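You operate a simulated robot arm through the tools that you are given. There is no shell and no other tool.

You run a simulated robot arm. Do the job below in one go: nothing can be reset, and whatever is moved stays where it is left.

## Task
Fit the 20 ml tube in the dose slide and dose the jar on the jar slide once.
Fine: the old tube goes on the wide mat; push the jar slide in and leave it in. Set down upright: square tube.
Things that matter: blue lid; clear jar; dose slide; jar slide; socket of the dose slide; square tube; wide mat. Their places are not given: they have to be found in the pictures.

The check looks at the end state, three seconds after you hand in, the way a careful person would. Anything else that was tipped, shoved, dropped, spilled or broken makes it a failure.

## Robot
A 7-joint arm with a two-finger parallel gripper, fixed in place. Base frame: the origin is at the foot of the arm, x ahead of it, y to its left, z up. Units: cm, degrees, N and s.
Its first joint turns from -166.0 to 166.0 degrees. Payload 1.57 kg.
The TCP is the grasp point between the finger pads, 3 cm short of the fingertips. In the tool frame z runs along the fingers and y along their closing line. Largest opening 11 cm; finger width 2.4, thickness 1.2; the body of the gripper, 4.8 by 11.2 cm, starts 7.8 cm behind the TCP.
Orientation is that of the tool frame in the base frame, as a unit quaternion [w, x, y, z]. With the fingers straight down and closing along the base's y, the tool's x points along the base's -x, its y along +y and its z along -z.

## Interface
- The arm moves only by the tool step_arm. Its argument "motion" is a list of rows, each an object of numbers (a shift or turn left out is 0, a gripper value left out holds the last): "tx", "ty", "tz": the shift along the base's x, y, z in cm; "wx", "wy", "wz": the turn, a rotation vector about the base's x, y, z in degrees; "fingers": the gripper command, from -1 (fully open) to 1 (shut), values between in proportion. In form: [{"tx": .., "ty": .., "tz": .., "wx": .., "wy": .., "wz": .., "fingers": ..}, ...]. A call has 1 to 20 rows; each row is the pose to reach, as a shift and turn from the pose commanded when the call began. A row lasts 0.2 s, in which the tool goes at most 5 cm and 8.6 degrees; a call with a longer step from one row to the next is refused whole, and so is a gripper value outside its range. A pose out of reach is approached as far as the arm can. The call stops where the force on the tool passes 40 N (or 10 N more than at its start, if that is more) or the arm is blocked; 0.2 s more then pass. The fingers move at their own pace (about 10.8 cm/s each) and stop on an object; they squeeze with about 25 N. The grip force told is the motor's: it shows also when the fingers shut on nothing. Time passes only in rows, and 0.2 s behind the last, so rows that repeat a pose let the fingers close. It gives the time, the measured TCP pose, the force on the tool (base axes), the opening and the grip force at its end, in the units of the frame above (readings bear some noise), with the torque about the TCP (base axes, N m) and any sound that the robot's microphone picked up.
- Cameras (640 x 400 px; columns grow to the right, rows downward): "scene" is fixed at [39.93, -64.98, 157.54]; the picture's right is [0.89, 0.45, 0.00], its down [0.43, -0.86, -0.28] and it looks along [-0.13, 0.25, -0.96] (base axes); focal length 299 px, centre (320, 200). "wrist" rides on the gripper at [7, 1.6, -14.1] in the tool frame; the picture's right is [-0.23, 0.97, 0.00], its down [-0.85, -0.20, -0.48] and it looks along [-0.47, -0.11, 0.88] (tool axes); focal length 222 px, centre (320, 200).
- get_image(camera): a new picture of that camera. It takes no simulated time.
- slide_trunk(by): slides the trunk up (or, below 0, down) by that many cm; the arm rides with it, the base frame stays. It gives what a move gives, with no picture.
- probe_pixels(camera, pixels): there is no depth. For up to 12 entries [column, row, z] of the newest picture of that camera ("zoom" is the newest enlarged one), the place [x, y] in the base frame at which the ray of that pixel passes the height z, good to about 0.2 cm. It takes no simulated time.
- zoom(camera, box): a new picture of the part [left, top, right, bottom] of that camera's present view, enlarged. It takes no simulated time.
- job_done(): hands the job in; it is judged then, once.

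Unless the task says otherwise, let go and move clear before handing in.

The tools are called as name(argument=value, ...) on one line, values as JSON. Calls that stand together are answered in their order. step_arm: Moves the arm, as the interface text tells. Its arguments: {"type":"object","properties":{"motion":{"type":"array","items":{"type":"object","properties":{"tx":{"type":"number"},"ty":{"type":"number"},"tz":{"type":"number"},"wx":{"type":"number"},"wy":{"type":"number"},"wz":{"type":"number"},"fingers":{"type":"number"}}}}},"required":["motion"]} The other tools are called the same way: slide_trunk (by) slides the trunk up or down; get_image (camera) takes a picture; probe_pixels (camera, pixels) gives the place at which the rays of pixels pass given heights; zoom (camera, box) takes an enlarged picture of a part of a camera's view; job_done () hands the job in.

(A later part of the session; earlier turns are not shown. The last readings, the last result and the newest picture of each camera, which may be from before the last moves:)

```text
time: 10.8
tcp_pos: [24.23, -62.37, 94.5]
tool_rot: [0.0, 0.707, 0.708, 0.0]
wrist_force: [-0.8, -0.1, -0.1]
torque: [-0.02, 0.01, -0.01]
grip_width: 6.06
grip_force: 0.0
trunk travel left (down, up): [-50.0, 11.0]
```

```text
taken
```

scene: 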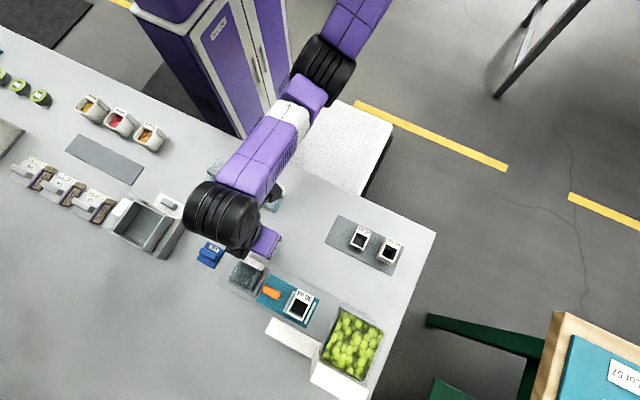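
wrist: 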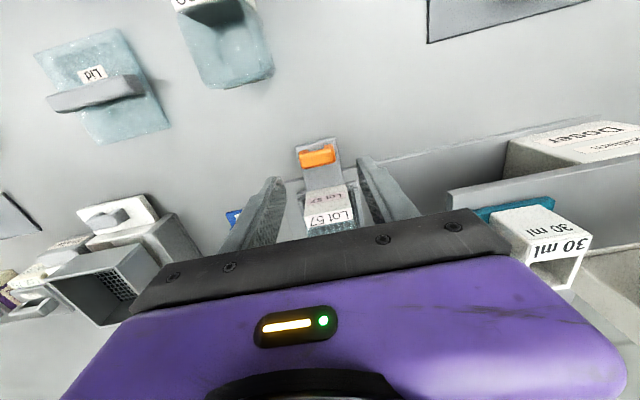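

The orange bar is at (317,157), centred between the fingers, and the measured TCP [24.2,−62.4] matches the bar centre. I'll descend to TCP z≈89.2 and check before closing.

step_arm(motion=[{"tz": -2}, {"tz": -4}, {"tz": -5.2}, {"tz": -5.2}])

zoom(camera="wrist", box=[220, 100, 420, 225])

```text
time: 11.8
tcp_pos: [24.22, -62.7, 89.51]
tool_rot: [-0.001, 0.707, 0.707, 0.0]
wrist_force: [0.4, 0.4, -0.2]
torque: [0.0, 0.0, -0.01]
grip_width: 6.03
grip_force: 0.0
trunk travel left (down, up): [-50.0, 11.0]
```

```text
3.20 times, centred on (320, 162) of wrist
```

zoom: 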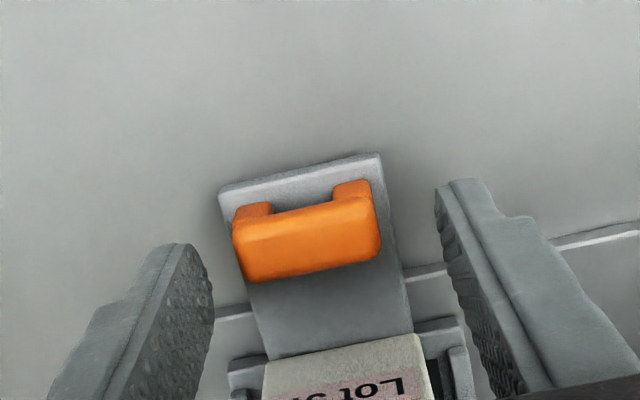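

The tip positions predicted from the camera model (zoom 428,178 to 443,264) line up with the bar's end at (378,190–262). I'll close on the bar.

step_arm(motion=[{"tz": 0, "fingers": 0.2}, {"tz": 0, "fingers": 1}, {"tz": 0, "fingers": 1}, {"tz": 0, "fingers": 1}])

zoom(camera="wrist", box=[220, 100, 420, 225])

```text
time: 12.8
tcp_pos: [24.14, -62.76, 89.4]
tool_rot: [0.0, 0.707, 0.707, -0.001]
wrist_force: [-1.2, -0.7, -1.1]
torque: [-0.13, 0.06, -0.04]
grip_width: 3.56
grip_force: 42.8
trunk travel left (down, up): [-50.0, 11.0]
```

```text
3.20 times, centred on (320, 162) of wrist
```

zoom: 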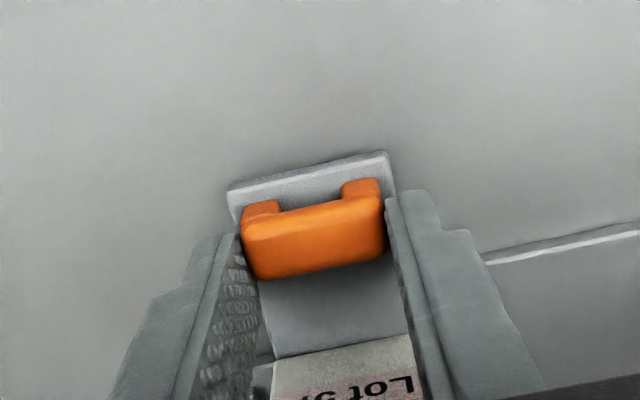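

The grip holds at width 3.56 on the bar. I'll push +x slowly, 8 cm first, at about 0.8 cm per row so the jar doesn't shift.

step_arm(motion=[{"tx": 0.3}, {"tx": 0.8}, {"tx": 1.5}, {"tx": 2.3}, {"tx": 3.1}, {"tx": 3.9}, {"tx": 4.7}, {"tx": 5.5}, {"tx": 6.3}, {"tx": 7.1}, {"tx": 7.6}, {"tx": 8}, {"tx": 8}])

get_image(camera="wrist")

get_image(camera="scene")

```text
time: 15.6
tcp_pos: [31.95, -62.54, 89.54]
tool_rot: [0.004, 0.707, 0.707, -0.003]
wrist_force: [-0.5, -22.2, 22.0]
torque: [-0.66, 0.01, -0.16]
grip_width: 3.51
grip_force: 42.5
trunk travel left (down, up): [-50.0, 11.0]
```

```text
taken
```

wrist: 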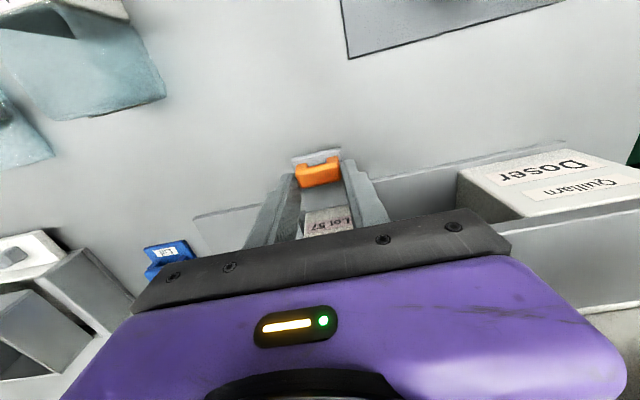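

```text
taken
```

scene: 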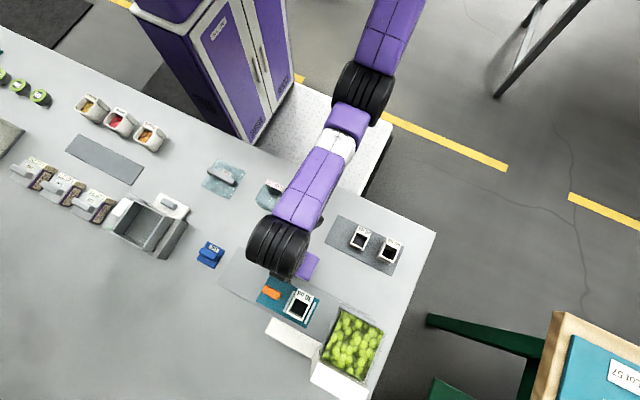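

The slide moved about 7.9 cm, but the tool now reads about −22 N in y and +22 N in z. Before pushing further I'll hold still and re-read, then look closely at the contact.

step_arm(motion=[{"tx": 0}, {"tx": 0}])

zoom(camera="wrist", box=[220, 100, 420, 240])

zoom(camera="scene", box=[220, 200, 340, 330])

```text
time: 16.2
tcp_pos: [32.11, -62.64, 89.34]
tool_rot: [0.003, 0.708, 0.707, -0.003]
wrist_force: [0.3, -23.1, 22.9]
torque: [-0.61, -0.03, -0.02]
grip_width: 3.54
grip_force: 42.3
trunk travel left (down, up): [-50.0, 11.0]
```

```text
2.86 times, centred on (320, 170) of wrist
```

zoom: 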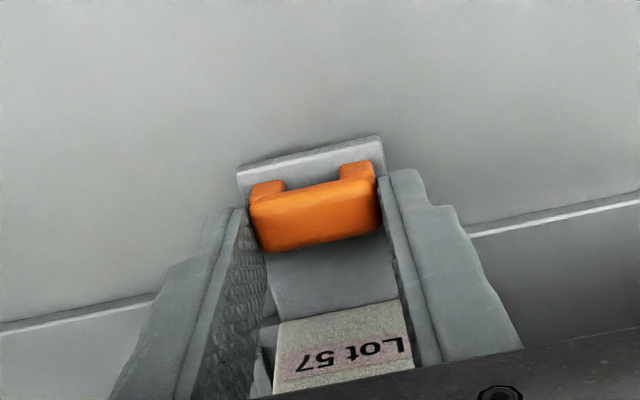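

```text
3.08 times, centred on (280, 265) of scene
```

zoom: 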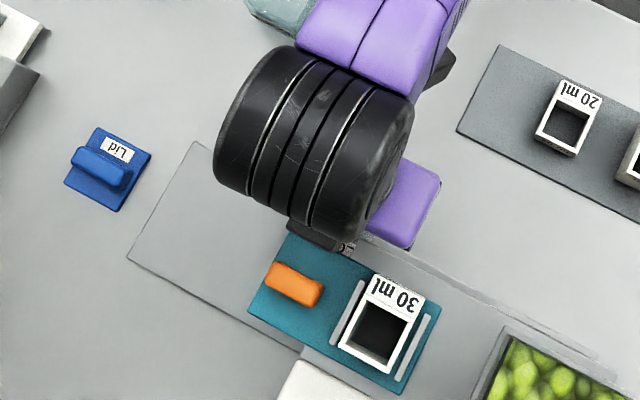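

The load stays steady at about −23 N in y and +23 N in z, so it is a constraint strain and not a passing effect. I'll ease the command slightly toward −y and +z and watch the force.

step_arm(motion=[{"ty": -0.05, "tz": 0.05}, {"ty": -0.1, "tz": 0.1}, {"ty": -0.1, "tz": 0.1}])

```text
time: 17.0
tcp_pos: [32.01, -62.64, 89.53]
tool_rot: [0.0, 0.707, 0.707, 0.001]
wrist_force: [-0.2, -8.1, 24.3]
torque: [-0.25, 0.07, 0.09]
grip_width: 3.52
grip_force: 42.6
trunk travel left (down, up): [-50.0, 11.0]
```

The y load dropped from −23 to −8 N with 0.1 cm, while z stayed near 24 N. I'll ease a bit more in both.

step_arm(motion=[{"ty": -0.05, "tz": 0.1}, {"ty": -0.05, "tz": 0.2}, {"ty": -0.05, "tz": 0.2}])

```text
time: 17.8
tcp_pos: [31.93, -62.55, 89.46]
tool_rot: [-0.001, 0.708, 0.707, 0.0]
wrist_force: [0.5, -8.2, 5.2]
torque: [-0.99, -0.2, -0.04]
grip_width: 3.53
grip_force: 41.8
trunk travel left (down, up): [-50.0, 11.0]
```

The load is now small (−8 N y, +5 N z). The strain suggests the machine is yawed about −1°, so I'll keep pushing +x with a slight −y drift.

step_arm(motion=[{"tx": 0.5, "ty": -0.03}, {"tx": 1.1, "ty": -0.05}, {"tx": 1.7, "ty": -0.07}, {"tx": 2.3, "ty": -0.08}, {"tx": 2.9, "ty": -0.09}, {"tx": 3.0, "ty": -0.09}, {"tx": 3.0, "ty": -0.09}])

get_image(camera="wrist")

get_image(camera="scene")

```text
time: 19.4
tcp_pos: [34.97, -62.62, 89.33]
tool_rot: [-0.002, 0.707, 0.707, 0.0]
wrist_force: [-0.8, 5.6, -6.1]
torque: [0.05, 0.01, 0.07]
grip_width: 3.54
grip_force: 42.7
trunk travel left (down, up): [-50.0, 11.0]
```

```text
taken
```

wrist: 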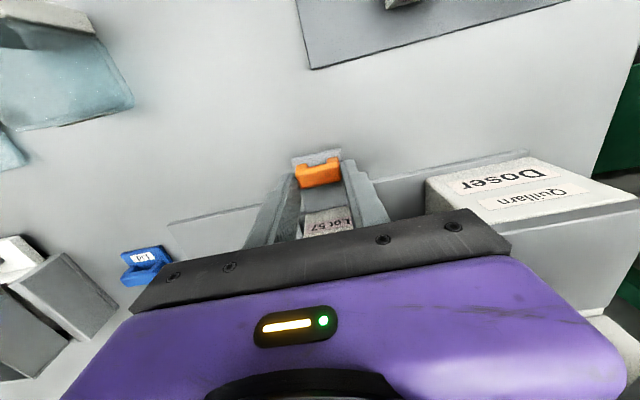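

```text
taken
```

scene: 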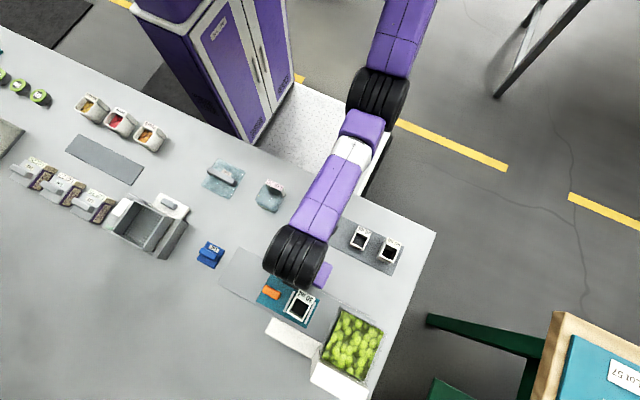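

The slide is at x≈35 with low forces and the jar is moving with it. I'll continue in small steps until I feel the end stop in x.

step_arm(motion=[{"tx": 0.4, "ty": 0.01}, {"tx": 0.8, "ty": 0.01}, {"tx": 1.2, "ty": 0.01}, {"tx": 1.6, "ty": 0.01}, {"tx": 2.0, "ty": 0.01}, {"tx": 2.4, "ty": 0.0}, {"tx": 2.8, "ty": 0}, {"tx": 3.2, "ty": 0}])

get_image(camera="wrist")

```text
time: 21.2
tcp_pos: [37.94, -62.72, 89.48]
tool_rot: [-0.002, 0.708, 0.706, 0.001]
wrist_force: [-8.3, 10.4, -23.2]
torque: [-0.4, -0.01, 0.31]
grip_width: 3.53
grip_force: 42.2
trunk travel left (down, up): [-50.0, 11.0]
```

```text
taken
```

wrist: 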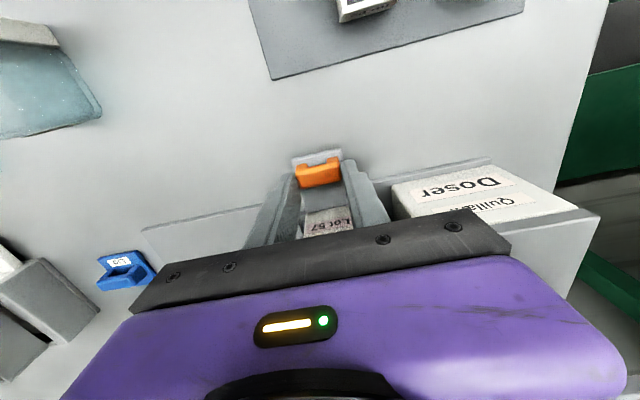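

The x force has reached −8 N at x≈37.9, possibly the stop, and z reads −23 N. I'll ease z and push a little further to confirm.

step_arm(motion=[{"tz": -0.1, "ty": 0.05}, {"tz": -0.18, "ty": 0.07}, {"tz": -0.18, "ty": 0.07, "tx": 0.2}, {"tz": -0.18, "ty": 0.07, "tx": 0.4}, {"tz": -0.18, "ty": 0.07, "tx": 0.4}])

```text
time: 22.2
tcp_pos: [38.05, -62.71, 89.53]
tool_rot: [-0.002, 0.71, 0.704, -0.003]
wrist_force: [-9.8, 3.4, 3.2]
torque: [-0.11, 0.06, 0.52]
grip_width: 3.51
grip_force: 42.3
trunk travel left (down, up): [-50.0, 11.0]
stopped in row 5: the force on the tool passed its limit at 42 N (the readings are from after the stop); the commanded pose is now the measured one
```

The push stopped on the force limit at x=38.05, so the jar slide is against its end stop after about 13.9 cm. I'll open and lift straight up.

step_arm(motion=[{"tx": -0.05, "fingers": 0.0}, {"tx": -0.05, "fingers": -0.1}, {"tx": -0.05, "fingers": -0.1}, {"tx": -0.05, "tz": 2}, {"tx": -0.05, "tz": 6}, {"tx": -0.05, "tz": 10}, {"tx": -0.05, "tz": 14}, {"tx": -0.05, "tz": 16}])

get_image(camera="wrist")

get_image(camera="scene")

```text
time: 24.0
tcp_pos: [38.27, -62.56, 105.49]
tool_rot: [-0.002, 0.71, 0.704, -0.002]
wrist_force: [-0.2, -0.2, -0.3]
torque: [0.01, 0.03, 0.02]
grip_width: 6.06
grip_force: 0.0
trunk travel left (down, up): [-50.0, 11.0]
```

```text
taken
```

wrist: 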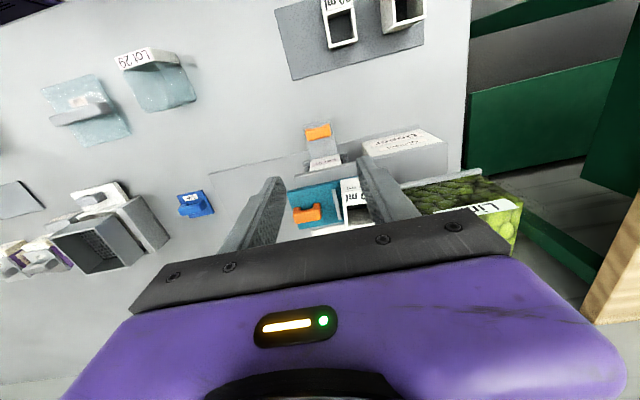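

```text
taken
```

scene: 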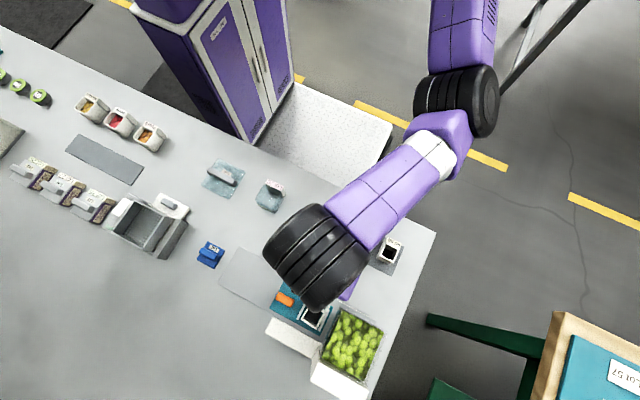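

The dose slide's orange handle now shows at (284,299) in the scene instead of (271,292), so the dose slide has moved about 3 cm in +x. I'll zoom in from both cameras to see what happened.

zoom(camera="scene", box=[220, 230, 400, 400])

zoom(camera="wrist", box=[200, 100, 440, 240])

```text
2.35 times, centred on (310, 315) of scene
```

zoom: 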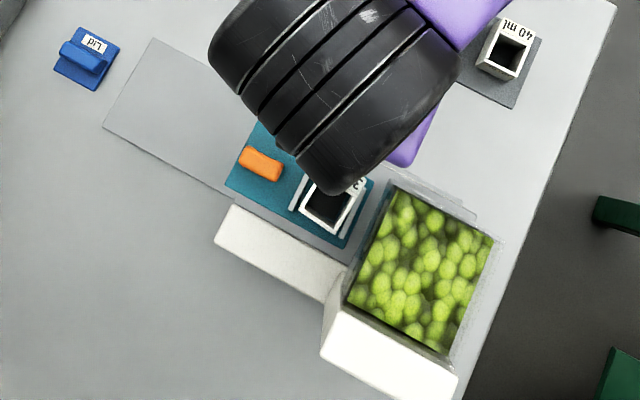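

```text
2.67 times, centred on (320, 170) of wrist
```

zoom: 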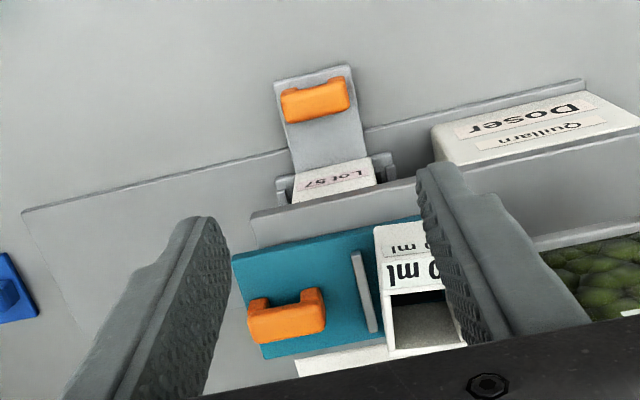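

The tube is still between its fences and the jar sits under the deck, but the dose slide shifted about 3.3 cm toward the hopper, still short of it. I'll turn back to the original orientation above the −x end to inspect the slide and deck.

step_arm(motion=[{"tz": 3, "wz": 8.2}, {"tz": 6, "wz": 16.4, "tx": -1}, {"tz": 8, "wz": 24.6, "tx": -2}, {"tz": 8, "wz": 32.8, "tx": -3, "ty": -0.5}, {"tz": 8, "wz": 41, "tx": -4, "ty": -1}, {"tz": 8, "wz": 49.2, "tx": -5, "ty": -2}, {"tz": 8, "wz": 57.4, "tx": -6, "ty": -3}, {"tz": 8, "wz": 65.6, "tx": -7, "ty": -4}, {"tz": 8, "wz": 73.8, "tx": -8, "ty": -4.5}, {"tz": 8, "wz": 82, "tx": -9, "ty": -5}, {"tz": 8, "wz": 90.5, "tx": -9.3, "ty": -5, "fingers": -1}, {"tz": 8, "wz": 90.5, "tx": -9.3, "ty": -5, "fingers": -1}, {"tz": 8, "wz": 90.5, "tx": -9.3, "ty": -5, "fingers": -1}])

get_image(camera="wrist")

zoom(camera="wrist", box=[240, 120, 400, 232])

zoom(camera="scene", box=[220, 230, 400, 400])

```text
time: 26.8
tcp_pos: [28.77, -67.65, 113.34]
tool_rot: [0.0, -0.001, 1.0, -0.002]
wrist_force: [0.2, -0.4, 0.2]
torque: [-0.01, -0.01, 0.02]
grip_width: 11.01
grip_force: 0.1
trunk travel left (down, up): [-50.0, 11.0]
```

```text
taken
```

wrist: 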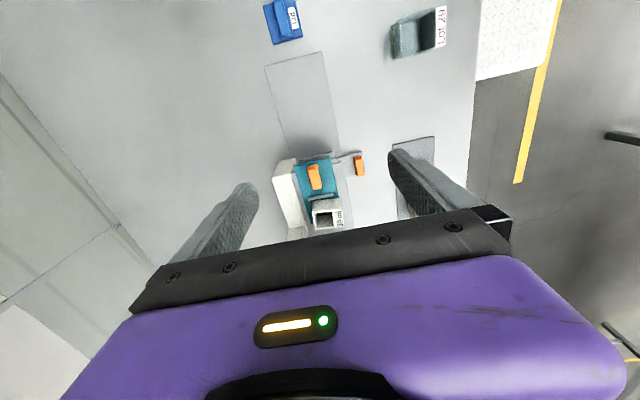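

```text
3.57 times, centred on (320, 176) of wrist
```

zoom: 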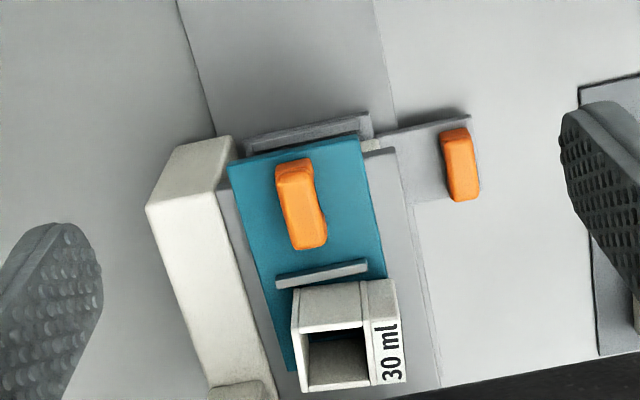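

```text
2.35 times, centred on (310, 315) of scene
```

zoom: 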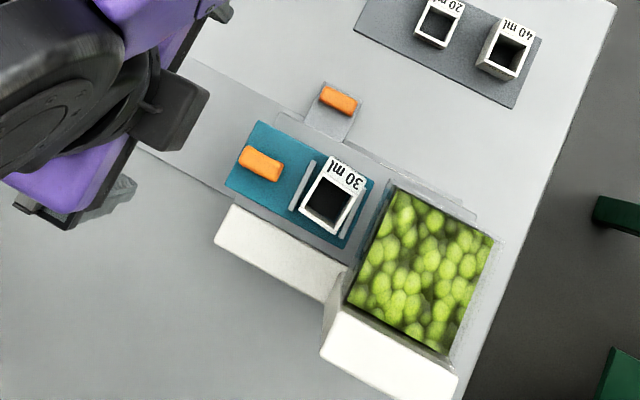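

The dose slide's −x end now lines up with the jar tray's −x end, which suggests something links them. I'll take a low, tilted view from the −x side to see under the overhang before touching anything.

step_arm(motion=[{"tx": -3, "ty": 0.5, "tz": -1}, {"tx": -6, "ty": 1, "tz": -2, "wy": -7}, {"tx": -9, "ty": 1.5, "tz": -4.5, "wy": -14}, {"tx": -11, "ty": 1.9, "tz": -8, "wy": -21}, {"tx": -13, "ty": 1.9, "tz": -11, "wy": -28}, {"tx": -13, "ty": 1.9, "tz": -14, "wy": -35}, {"tx": -13, "ty": 1.9, "tz": -14, "wy": -35}])

get_image(camera="wrist")

zoom(camera="wrist", box=[250, 140, 390, 230])

```text
time: 28.4
tcp_pos: [16.07, -65.14, 99.56]
tool_rot: [0.302, 0.001, 0.953, -0.005]
wrist_force: [0.2, 0.0, -0.4]
torque: [0.03, -0.01, 0.0]
grip_width: 10.99
grip_force: 0.1
out of reach, approached as far as the arm can: row 6, 7
trunk travel left (down, up): [-50.0, 11.0]
```

```text
taken
```

wrist: 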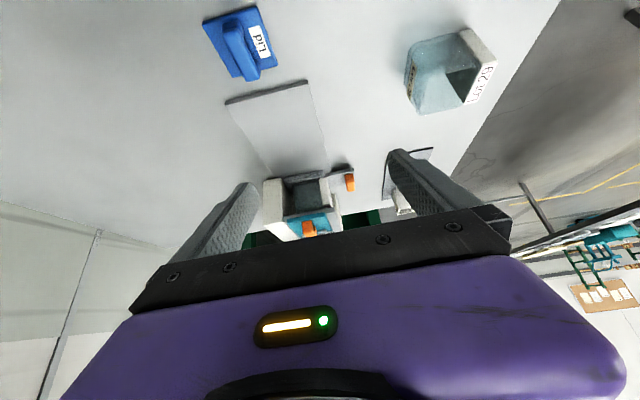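

```text
4.44 times, centred on (320, 185) of wrist
```

zoom: 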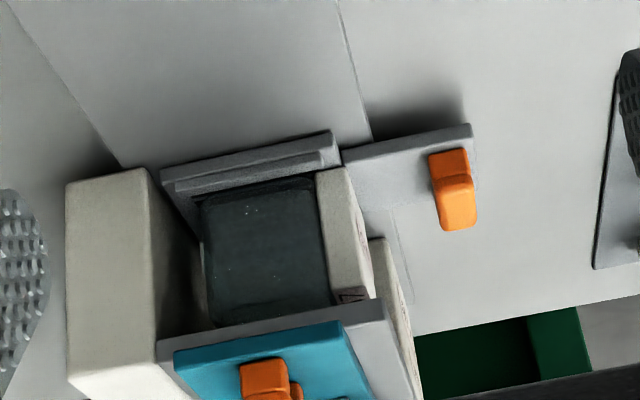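

No physical link shows in this view: the jar and tray sit just under the deck with only low fences, and the dose slide lies on top, set back from the deck's −x edge. I'll return to the upright pose above and measure the dose-slide handle's current position.

step_arm(motion=[{"tz": 3, "wy": 7}, {"tz": 6, "wy": 14, "tx": 1}, {"tz": 9, "wy": 21, "tx": 3}, {"tz": 12, "wy": 28, "tx": 6}, {"tz": 14, "wy": 35, "tx": 9, "ty": -0.5}, {"tz": 14, "wy": 35, "tx": 13, "ty": -2}, {"tz": 14, "wy": 35, "tx": 13, "ty": -2}])

zoom(camera="wrist", box=[260, 140, 372, 236])

zoom(camera="scene", box=[260, 260, 340, 340])

```text
time: 30.0
tcp_pos: [29.03, -67.38, 113.75]
tool_rot: [0.0, -0.001, 1.0, -0.003]
wrist_force: [1.0, -0.3, 0.8]
torque: [-0.02, -0.03, 0.0]
grip_width: 11.0
grip_force: 0.1
trunk travel left (down, up): [-50.0, 11.0]
```

```text
4.17 times, centred on (316, 188) of wrist
```

zoom: 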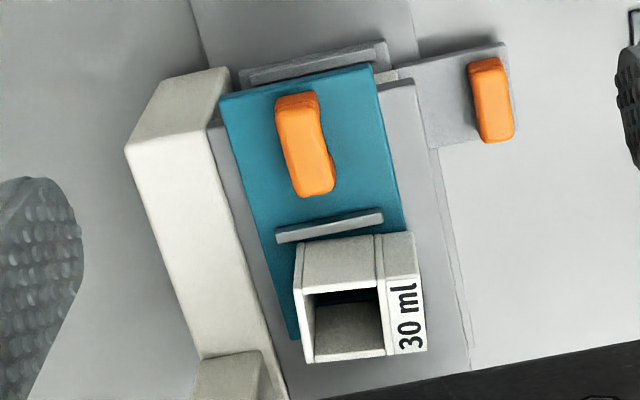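

```text
5.00 times, centred on (300, 300) of scene
```

zoom: 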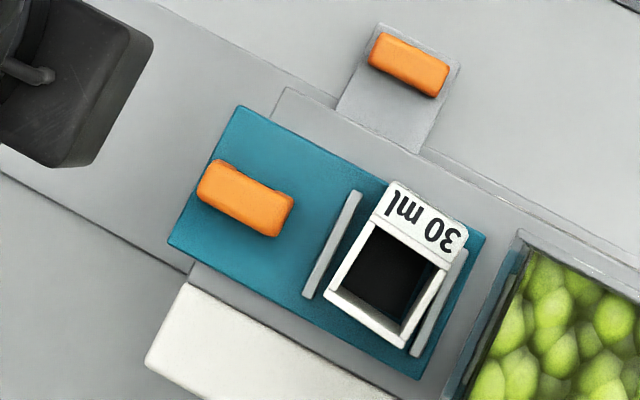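

The tube now rests against the +x fence with a gap at the −x fence, so it was bumped in +x, most likely by the gripper housing catching its label block. It is upright and empty, so I'll pull the dose slide back out; first I'll probe its handle.

probe_pixels(camera="zoom", pixels=[[245, 198, 95], [245, 198, 96], [215, 162, 95.5], [197, 195, 95.5], [293, 200, 95.5], [278, 237, 95.5], [240, 106, 94], [168, 243, 94], [487, 235, 94], [420, 380, 94], [392, 182, 98], [468, 235, 98]])

zoom(camera="wrist", box=[290, 150, 350, 200])

probe_pixels(camera="zoom", pixels=[[320, 200, 95], [320, 200, 96]])

```text
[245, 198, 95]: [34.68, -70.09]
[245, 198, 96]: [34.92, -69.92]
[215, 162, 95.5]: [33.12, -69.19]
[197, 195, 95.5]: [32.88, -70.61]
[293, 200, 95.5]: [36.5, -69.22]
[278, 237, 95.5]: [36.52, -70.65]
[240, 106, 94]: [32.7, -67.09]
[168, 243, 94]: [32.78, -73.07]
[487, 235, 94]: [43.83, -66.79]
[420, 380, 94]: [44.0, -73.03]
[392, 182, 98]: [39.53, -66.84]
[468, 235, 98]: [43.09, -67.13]
```

```text
8.00 times, centred on (320, 175) of wrist
```

zoom: 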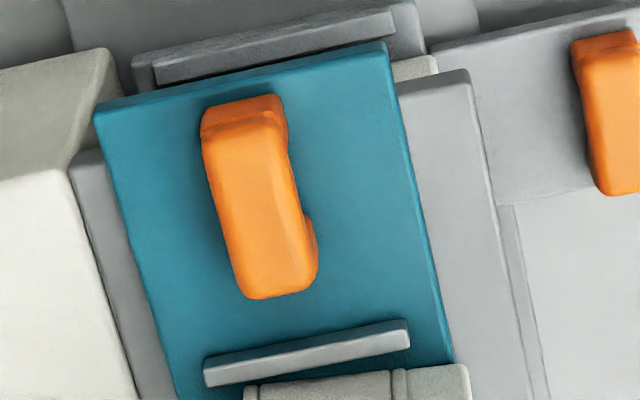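

```text
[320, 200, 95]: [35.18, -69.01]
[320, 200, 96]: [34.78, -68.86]
```

The dose-slide bar is at x 33.0–36.5, y centre −69.9, top about z 95.9. The white side panel is close to where the gripper will be, so I'll check its height before gripping.

zoom(camera="wrist", box=[260, 140, 372, 236])

probe_pixels(camera="zoom", pixels=[[210, 130, 92], [210, 130, 98], [125, 148, 92], [125, 148, 98], [305, 145, 96], [296, 312, 96], [296, 312, 99], [425, 350, 96], [425, 350, 99]])

zoom(camera="scene", box=[260, 260, 340, 340])

probe_pixels(camera="zoom", pixels=[[190, 285, 92], [190, 285, 98], [147, 362, 92], [147, 362, 98], [325, 292, 96], [325, 292, 99], [468, 240, 96], [468, 240, 99]])

```text
4.17 times, centred on (316, 188) of wrist
```

zoom: 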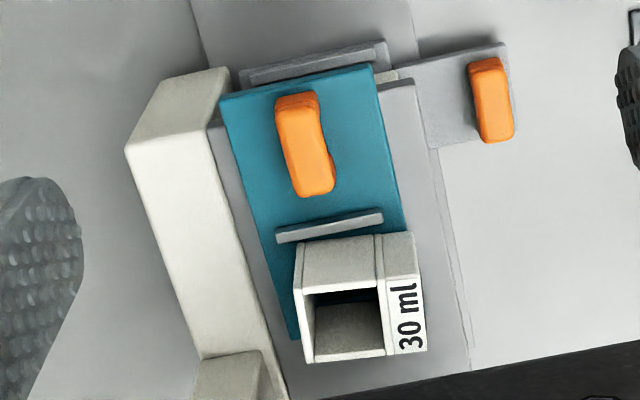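

```text
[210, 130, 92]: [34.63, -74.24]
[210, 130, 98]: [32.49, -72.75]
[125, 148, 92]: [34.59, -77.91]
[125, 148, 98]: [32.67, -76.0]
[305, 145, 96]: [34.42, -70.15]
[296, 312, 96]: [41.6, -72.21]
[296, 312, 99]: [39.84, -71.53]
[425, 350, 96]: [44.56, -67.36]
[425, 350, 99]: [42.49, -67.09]
```

```text
5.00 times, centred on (300, 300) of scene
```

zoom: 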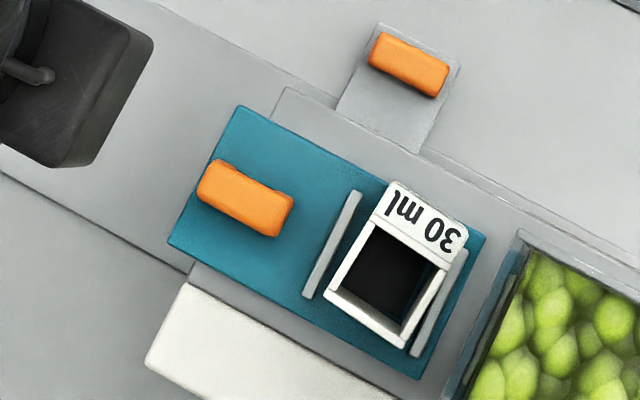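

```text
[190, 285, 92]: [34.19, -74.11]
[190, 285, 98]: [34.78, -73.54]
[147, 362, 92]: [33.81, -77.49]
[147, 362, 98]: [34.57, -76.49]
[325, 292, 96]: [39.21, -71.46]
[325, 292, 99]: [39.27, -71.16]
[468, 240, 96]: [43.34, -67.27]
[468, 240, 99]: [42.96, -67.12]
```

The white panel's top is at about z 93 and the tube's top about 98.3, so gripping the handle with the fingers along y is clear. I'll hover over the bar with a 6 cm opening.

step_arm(motion=[{"tx": 2.5, "ty": -1.3, "tz": -3, "fingers": -0.1}, {"tx": 5.1, "ty": -2.55, "tz": -6}, {"tx": 5.1, "ty": -2.55, "tz": -10}, {"tx": 5.1, "ty": -2.55, "tz": -12}, {"tx": 5.1, "ty": -2.55, "tz": -12}])

get_image(camera="wrist")

```text
time: 31.2
tcp_pos: [34.13, -69.92, 101.4]
tool_rot: [0.0, 0.0, 1.0, -0.003]
wrist_force: [0.3, -0.3, -0.9]
torque: [0.0, -0.03, 0.01]
grip_width: 6.06
grip_force: 0.1
trunk travel left (down, up): [-50.0, 11.0]
```

```text
taken
```

wrist: 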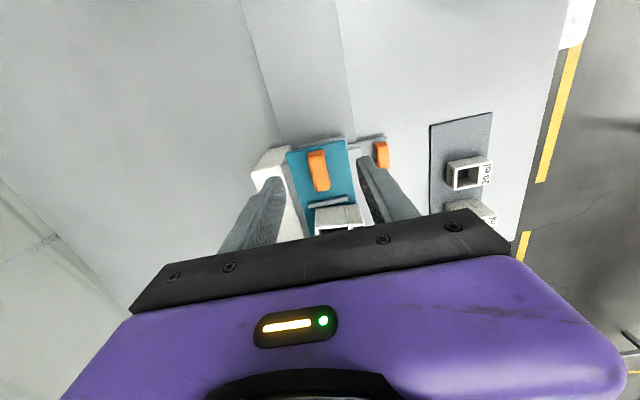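

The handle at (319,170) sits between the fingers and the TCP reads [34.1,−69.9]. I'll descend 4 cm to put the fingertips at z≈94.4, then close.

step_arm(motion=[{"tz": -2}, {"tz": -3.5}, {"tz": -4}, {"tz": -4}, {"tz": -4, "fingers": 0.5}, {"tz": -4, "fingers": 1}, {"tz": -4, "fingers": 1}, {"tz": -4, "fingers": 1}])

zoom(camera="wrist", box=[220, 100, 420, 240])

```text
time: 33.0
tcp_pos: [34.23, -69.95, 97.4]
tool_rot: [0.0, -0.001, 1.0, -0.004]
wrist_force: [0.6, -9.7, -2.3]
torque: [-0.02, 0.01, -0.14]
grip_width: 1.56
grip_force: 31.6
trunk travel left (down, up): [-50.0, 11.0]
```

```text
2.86 times, centred on (320, 170) of wrist
```

zoom: 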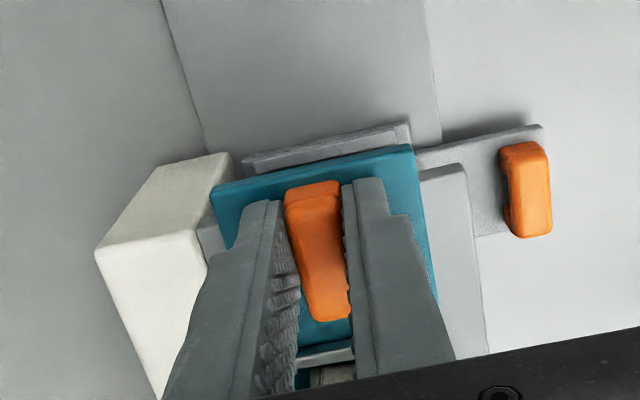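

The grip is on the bar at 1.56 cm. I'll pull −x about 3.2 cm slowly back to the original position and then check that the jar slide stays put.

step_arm(motion=[{"tx": 0, "ty": -0.05}, {"tx": -0.4, "ty": -0.05}, {"tx": -0.9, "ty": -0.04}, {"tx": -1.4, "ty": -0.03}, {"tx": -1.9, "ty": -0.02}, {"tx": -2.4, "ty": -0.01}, {"tx": -2.8, "ty": 0}, {"tx": -3.0, "ty": 0}, {"tx": -3.0, "ty": 0}])

get_image(camera="wrist")

get_image(camera="scene")

```text
time: 35.0
tcp_pos: [31.12, -69.97, 97.36]
tool_rot: [0.001, -0.002, 1.0, -0.002]
wrist_force: [8.9, -14.7, -11.9]
torque: [0.11, 0.27, -0.52]
grip_width: 1.57
grip_force: 31.2
trunk travel left (down, up): [-50.0, 11.0]
```

```text
taken
```

wrist: 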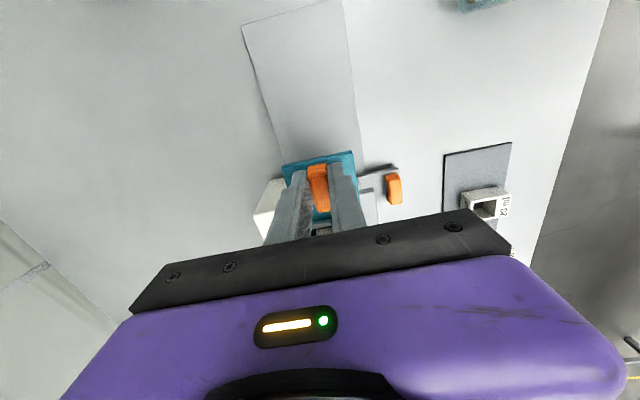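

```text
taken
```

scene: 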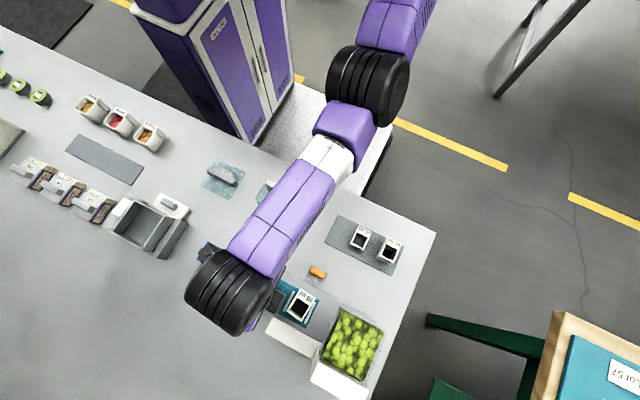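

The dose slide is back and the jar slide's handle stays at (317,272), so they are not linked. I'll pull a little more to feel the out stop.

step_arm(motion=[{"tx": -0.1, "ty": -0.06, "tz": 0}, {"tx": -0.2, "ty": -0.06}, {"tx": -0.3, "ty": -0.06}, {"tx": -0.4, "ty": -0.06}, {"tx": -0.4, "ty": -0.06}])

```text
time: 36.2
tcp_pos: [30.83, -70.01, 97.4]
tool_rot: [0.001, -0.002, 1.0, -0.003]
wrist_force: [23.9, -6.3, -2.0]
torque: [0.31, -0.37, -0.45]
grip_width: 1.54
grip_force: 31.3
trunk travel left (down, up): [-50.0, 11.0]
```

The pull now meets about 24 N in x at 30.8, which I take as the out stop, 3.4 cm back. I'll relax, open the fingers and lift clear to re-examine.

step_arm(motion=[{"tx": 0.1, "fingers": 1}, {"tx": 0.1, "fingers": 0.3}, {"tx": 0.1, "fingers": -0.1}, {"tx": 0.1, "fingers": -0.1}, {"tx": 0.1, "tz": 3}, {"tx": 0.1, "tz": 7}, {"tx": -1, "tz": 11}, {"tx": -2, "tz": 15, "ty": 1}, {"tx": -2, "tz": 16, "ty": 2}, {"tx": -2, "tz": 16, "ty": 2}])

zoom(camera="wrist", box=[260, 130, 372, 230])

zoom(camera="scene", box=[250, 260, 330, 340])

```text
time: 38.4
tcp_pos: [28.82, -67.87, 113.49]
tool_rot: [0.0, -0.001, 1.0, -0.003]
wrist_force: [-0.1, -0.1, 0.4]
torque: [-0.03, 0.04, 0.0]
grip_width: 6.08
grip_force: 0.0
trunk travel left (down, up): [-50.0, 11.0]
```

```text
4.00 times, centred on (316, 180) of wrist
```

zoom: 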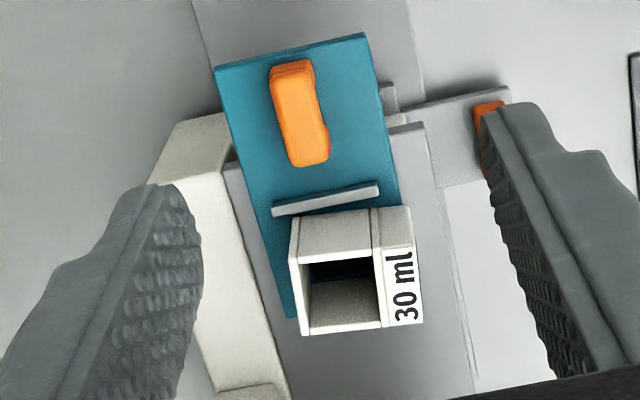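

```text
5.00 times, centred on (290, 300) of scene
```

zoom: 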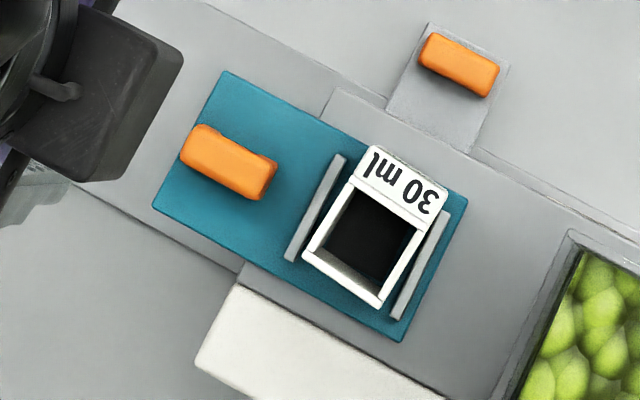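

The slide is back at its original place, with the tube sitting between its fences. I'll probe the tube's rim corners for the grasp.

probe_pixels(camera="zoom", pixels=[[373, 145, 98.3], [450, 187, 98.3], [302, 255, 98.3], [380, 305, 98.3], [222, 72, 94], [152, 208, 94], [468, 198, 94], [400, 342, 94], [338, 155, 94.5], [290, 262, 94.5], [448, 212, 94.5], [395, 320, 94.5]])

zoom(camera="wrist", box=[290, 170, 346, 220])

probe_pixels(camera="zoom", pixels=[[320, 200, 98.3]])

```text
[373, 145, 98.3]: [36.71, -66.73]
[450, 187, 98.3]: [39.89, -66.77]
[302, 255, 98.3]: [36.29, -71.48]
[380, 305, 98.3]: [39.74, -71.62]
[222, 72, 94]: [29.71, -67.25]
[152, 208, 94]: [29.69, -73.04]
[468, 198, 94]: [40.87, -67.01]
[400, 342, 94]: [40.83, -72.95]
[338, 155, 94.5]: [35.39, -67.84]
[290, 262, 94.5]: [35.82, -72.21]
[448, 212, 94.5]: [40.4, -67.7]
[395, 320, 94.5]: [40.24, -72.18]
```

```text
8.00 times, centred on (318, 195) of wrist
```

zoom: 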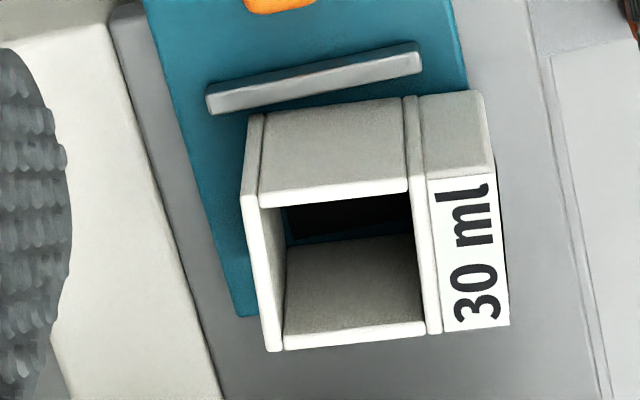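

```text
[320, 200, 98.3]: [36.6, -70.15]
```

The tube's bore is centred near [38.05,−69.9], with the label block extending to y≈−66.75. I'll hover over it at [38.0,−69.2] with an 8 cm opening.

step_arm(motion=[{"tx": 3, "ty": -0.5, "tz": -1, "fingers": -0.45}, {"tx": 6.5, "ty": -1, "tz": -3}, {"tx": 9.2, "ty": -1.3, "tz": -6}, {"tx": 9.2, "ty": -1.3, "tz": -9.5}, {"tx": 9.2, "ty": -1.3, "tz": -9.5}])

get_image(camera="wrist")

get_image(camera="scene")

```text
time: 39.6
tcp_pos: [37.9, -69.41, 103.78]
tool_rot: [0.0, -0.002, 1.0, -0.002]
wrist_force: [0.2, -0.2, 0.1]
torque: [0.0, -0.01, -0.05]
grip_width: 7.97
grip_force: 0.0
trunk travel left (down, up): [-50.0, 11.0]
```

```text
taken
```

wrist: 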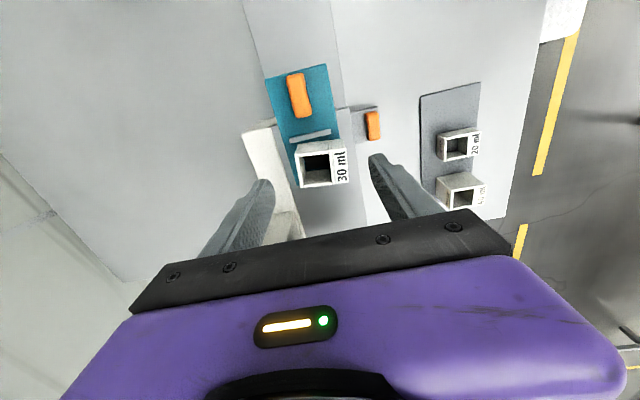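

```text
taken
```

scene: 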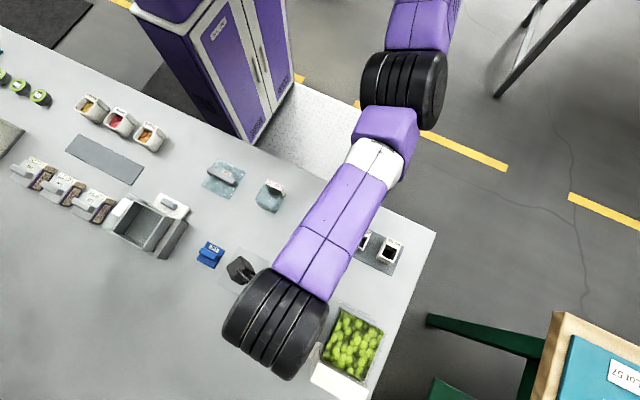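

The tube at (322,165) is between the fingers, and the arm's wrist stays well above the hopper. I'll descend 6 cm with the fingers straddling the tube.

step_arm(motion=[{"tx": 0.1, "ty": 0.1, "tz": -1.5}, {"tx": 0.1, "ty": 0.1, "tz": -3}, {"tx": 0.1, "ty": 0.1, "tz": -4.5}, {"tx": 0.1, "ty": 0.1, "tz": -6}, {"tx": 0.1, "ty": 0.1, "tz": -6}])

zoom(camera="wrist", box=[220, 100, 420, 240])

```text
time: 40.8
tcp_pos: [37.83, -69.25, 97.82]
tool_rot: [0.0, -0.001, 1.0, -0.002]
wrist_force: [0.6, 0.1, 0.2]
torque: [0.0, 0.02, 0.0]
grip_width: 7.97
grip_force: 0.0
trunk travel left (down, up): [-50.0, 11.0]
```

```text
2.86 times, centred on (320, 170) of wrist
```

zoom: 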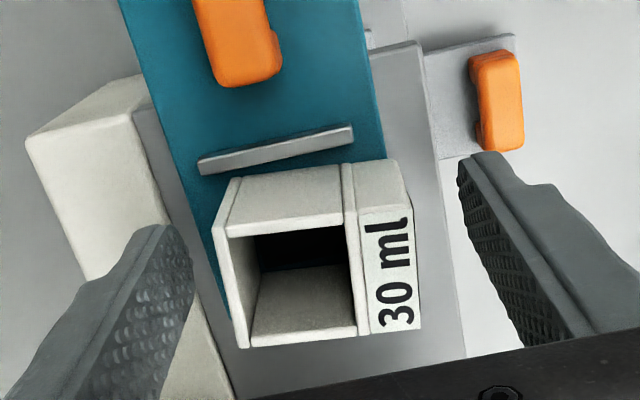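

The fingers straddle the 30 ml tube with no contact force. I'll close on it.

step_arm(motion=[{"tz": 0, "fingers": 0.0}, {"tz": 0, "fingers": 0.3}, {"tz": 0, "fingers": 0.6}, {"tz": 0, "fingers": 0.6}, {"tz": 0, "fingers": 0.6}])

zoom(camera="wrist", box=[220, 100, 420, 240])

```text
time: 42.0
tcp_pos: [37.98, -69.21, 97.83]
tool_rot: [0.0, -0.001, 1.0, -0.003]
wrist_force: [-0.6, 0.4, 0.4]
torque: [0.06, -0.02, 0.02]
grip_width: 4.67
grip_force: 25.2
trunk travel left (down, up): [-50.0, 11.0]
```

```text
2.86 times, centred on (320, 170) of wrist
```

zoom: 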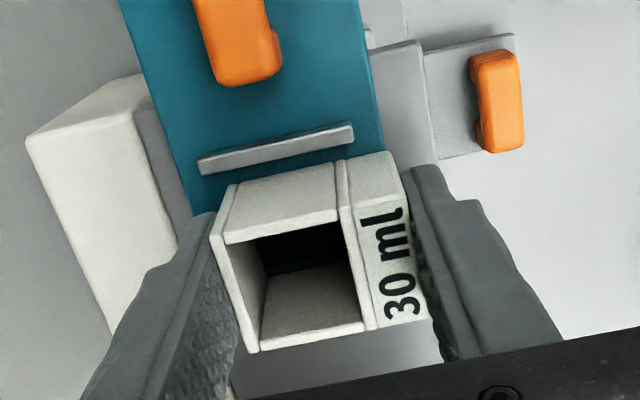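

The grip reads 4.67 cm on the tube. I'll lift it straight up 9 cm and check the grip.

step_arm(motion=[{"tz": 0.5, "fingers": 1}, {"tz": 1.2}, {"tz": 2.2}, {"tz": 4}, {"tz": 6}, {"tz": 8}, {"tz": 9}, {"tz": 9}])

get_image(camera="wrist")

zoom(camera="wrist", box=[220, 80, 420, 220])

```text
time: 43.8
tcp_pos: [38.25, -69.0, 107.09]
tool_rot: [-0.001, 0.0, 1.0, -0.002]
wrist_force: [0.8, -0.4, 0.2]
torque: [-0.02, -0.02, -0.02]
grip_width: 4.68
grip_force: 25.1
trunk travel left (down, up): [-50.0, 11.0]
```

```text
taken
```

wrist: 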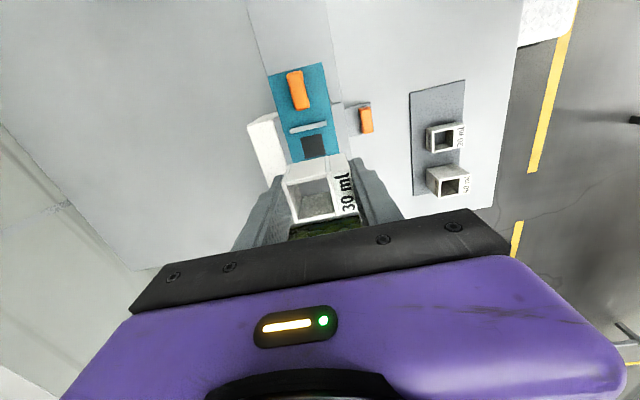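

```text
2.86 times, centred on (320, 150) of wrist
```

zoom: 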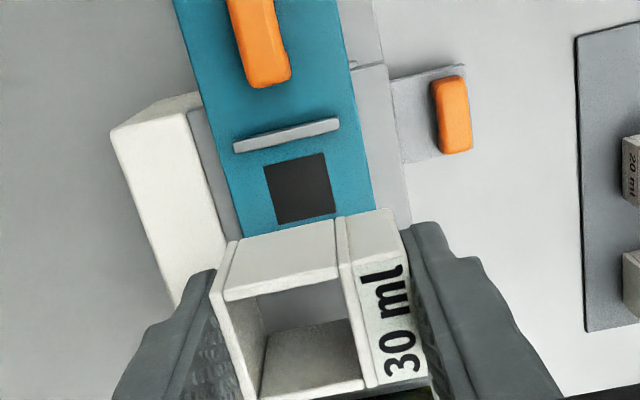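

The tube is out and held at 4.68 cm, and the socket shows a dark square opening at wrist (313,147). Now I'll carry the tube over to the free −x end of the mat and hover there.

step_arm(motion=[{"tz": 2, "ty": 2}, {"tz": 2.5, "ty": 5.5}, {"tz": 2, "ty": 9.5, "tx": 0.4}, {"tz": 0, "ty": 13, "tx": 0.8}, {"tz": -3, "ty": 16, "tx": 1.1}, {"tz": -6, "ty": 18, "tx": 1.1}, {"tz": -9, "ty": 18.4, "tx": 1.1}, {"tz": -9, "ty": 18.4, "tx": 1.1}])

get_image(camera="wrist")

get_image(camera="scene")

```text
time: 45.6
tcp_pos: [39.07, -50.45, 98.13]
tool_rot: [0.0, -0.001, 1.0, -0.002]
wrist_force: [0.2, -0.8, -0.6]
torque: [-0.01, -0.03, -0.01]
grip_width: 4.69
grip_force: 25.1
trunk travel left (down, up): [-50.0, 11.0]
```

```text
taken
```

wrist: 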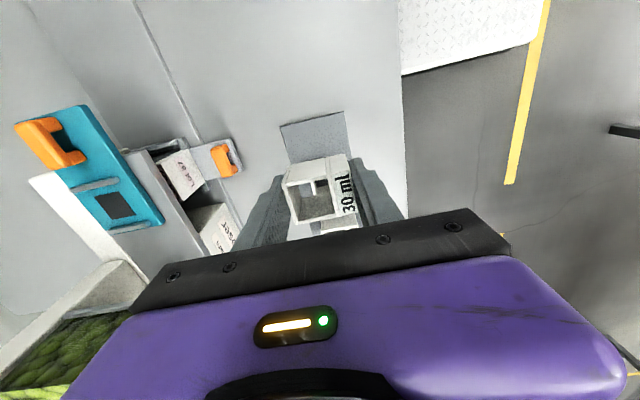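

```text
taken
```

scene: 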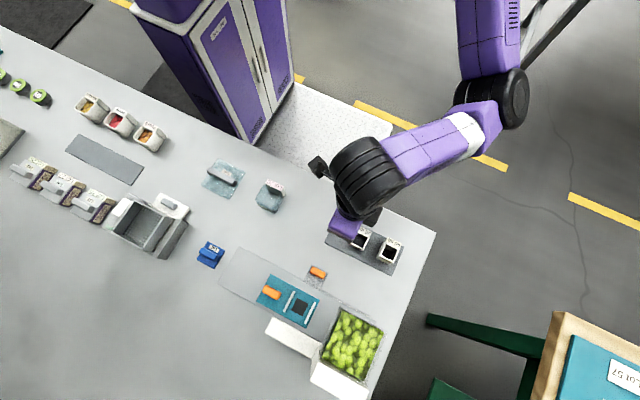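

The tube is over the free end of the mat, at TCP [39.1,−50.5]. I'll zoom to check both the mat edges and the jar area at wrist (180,170).

zoom(camera="wrist", box=[20, 90, 260, 260])

zoom(camera="wrist", box=[240, 90, 400, 240])

probe_pixels(camera="zoom", pixels=[[320, 200, 85]])

```text
2.35 times, centred on (140, 175) of wrist
```

zoom: 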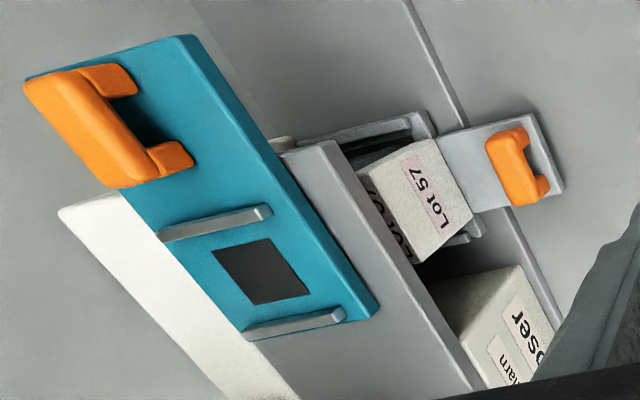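

```text
2.67 times, centred on (320, 165) of wrist
```

zoom: 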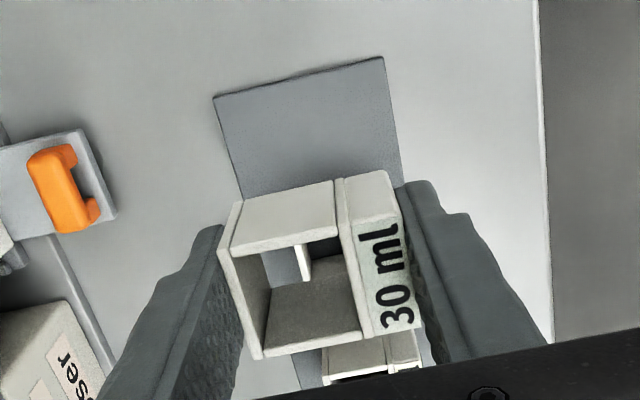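

```text
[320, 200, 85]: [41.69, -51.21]
```

The jar is upright under the deck, and the mat's −x edge runs from (213,97) to (382,57) in the zoom. I'll probe the mat corners to place the tube safely inside.

probe_pixels(camera="zoom", pixels=[[213, 97, 84.7], [382, 57, 84.7], [403, 185, 84.7], [240, 195, 84.7]])

zoom(camera="scene", box=[310, 200, 420, 290])

probe_pixels(camera="zoom", pixels=[[140, 190, 84.7], [440, 340, 84.7], [495, 207, 84.7], [300, 269, 84.7]])

```text
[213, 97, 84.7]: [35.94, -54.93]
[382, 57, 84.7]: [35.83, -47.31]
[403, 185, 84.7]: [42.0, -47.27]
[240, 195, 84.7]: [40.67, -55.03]
```

```text
4.44 times, centred on (365, 245) of scene
```

zoom: 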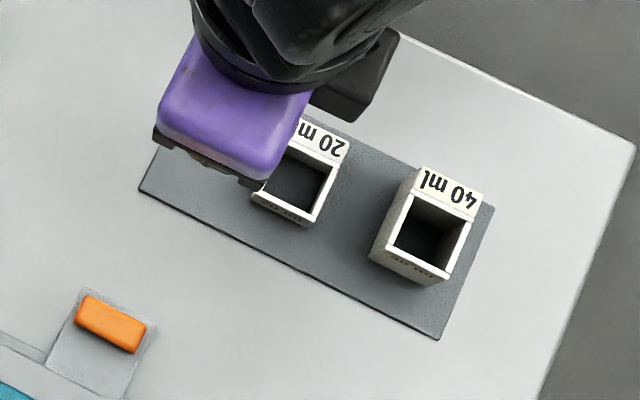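

```text
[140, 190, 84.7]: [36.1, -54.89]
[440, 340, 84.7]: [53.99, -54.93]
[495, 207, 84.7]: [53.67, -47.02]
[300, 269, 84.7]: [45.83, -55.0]
```

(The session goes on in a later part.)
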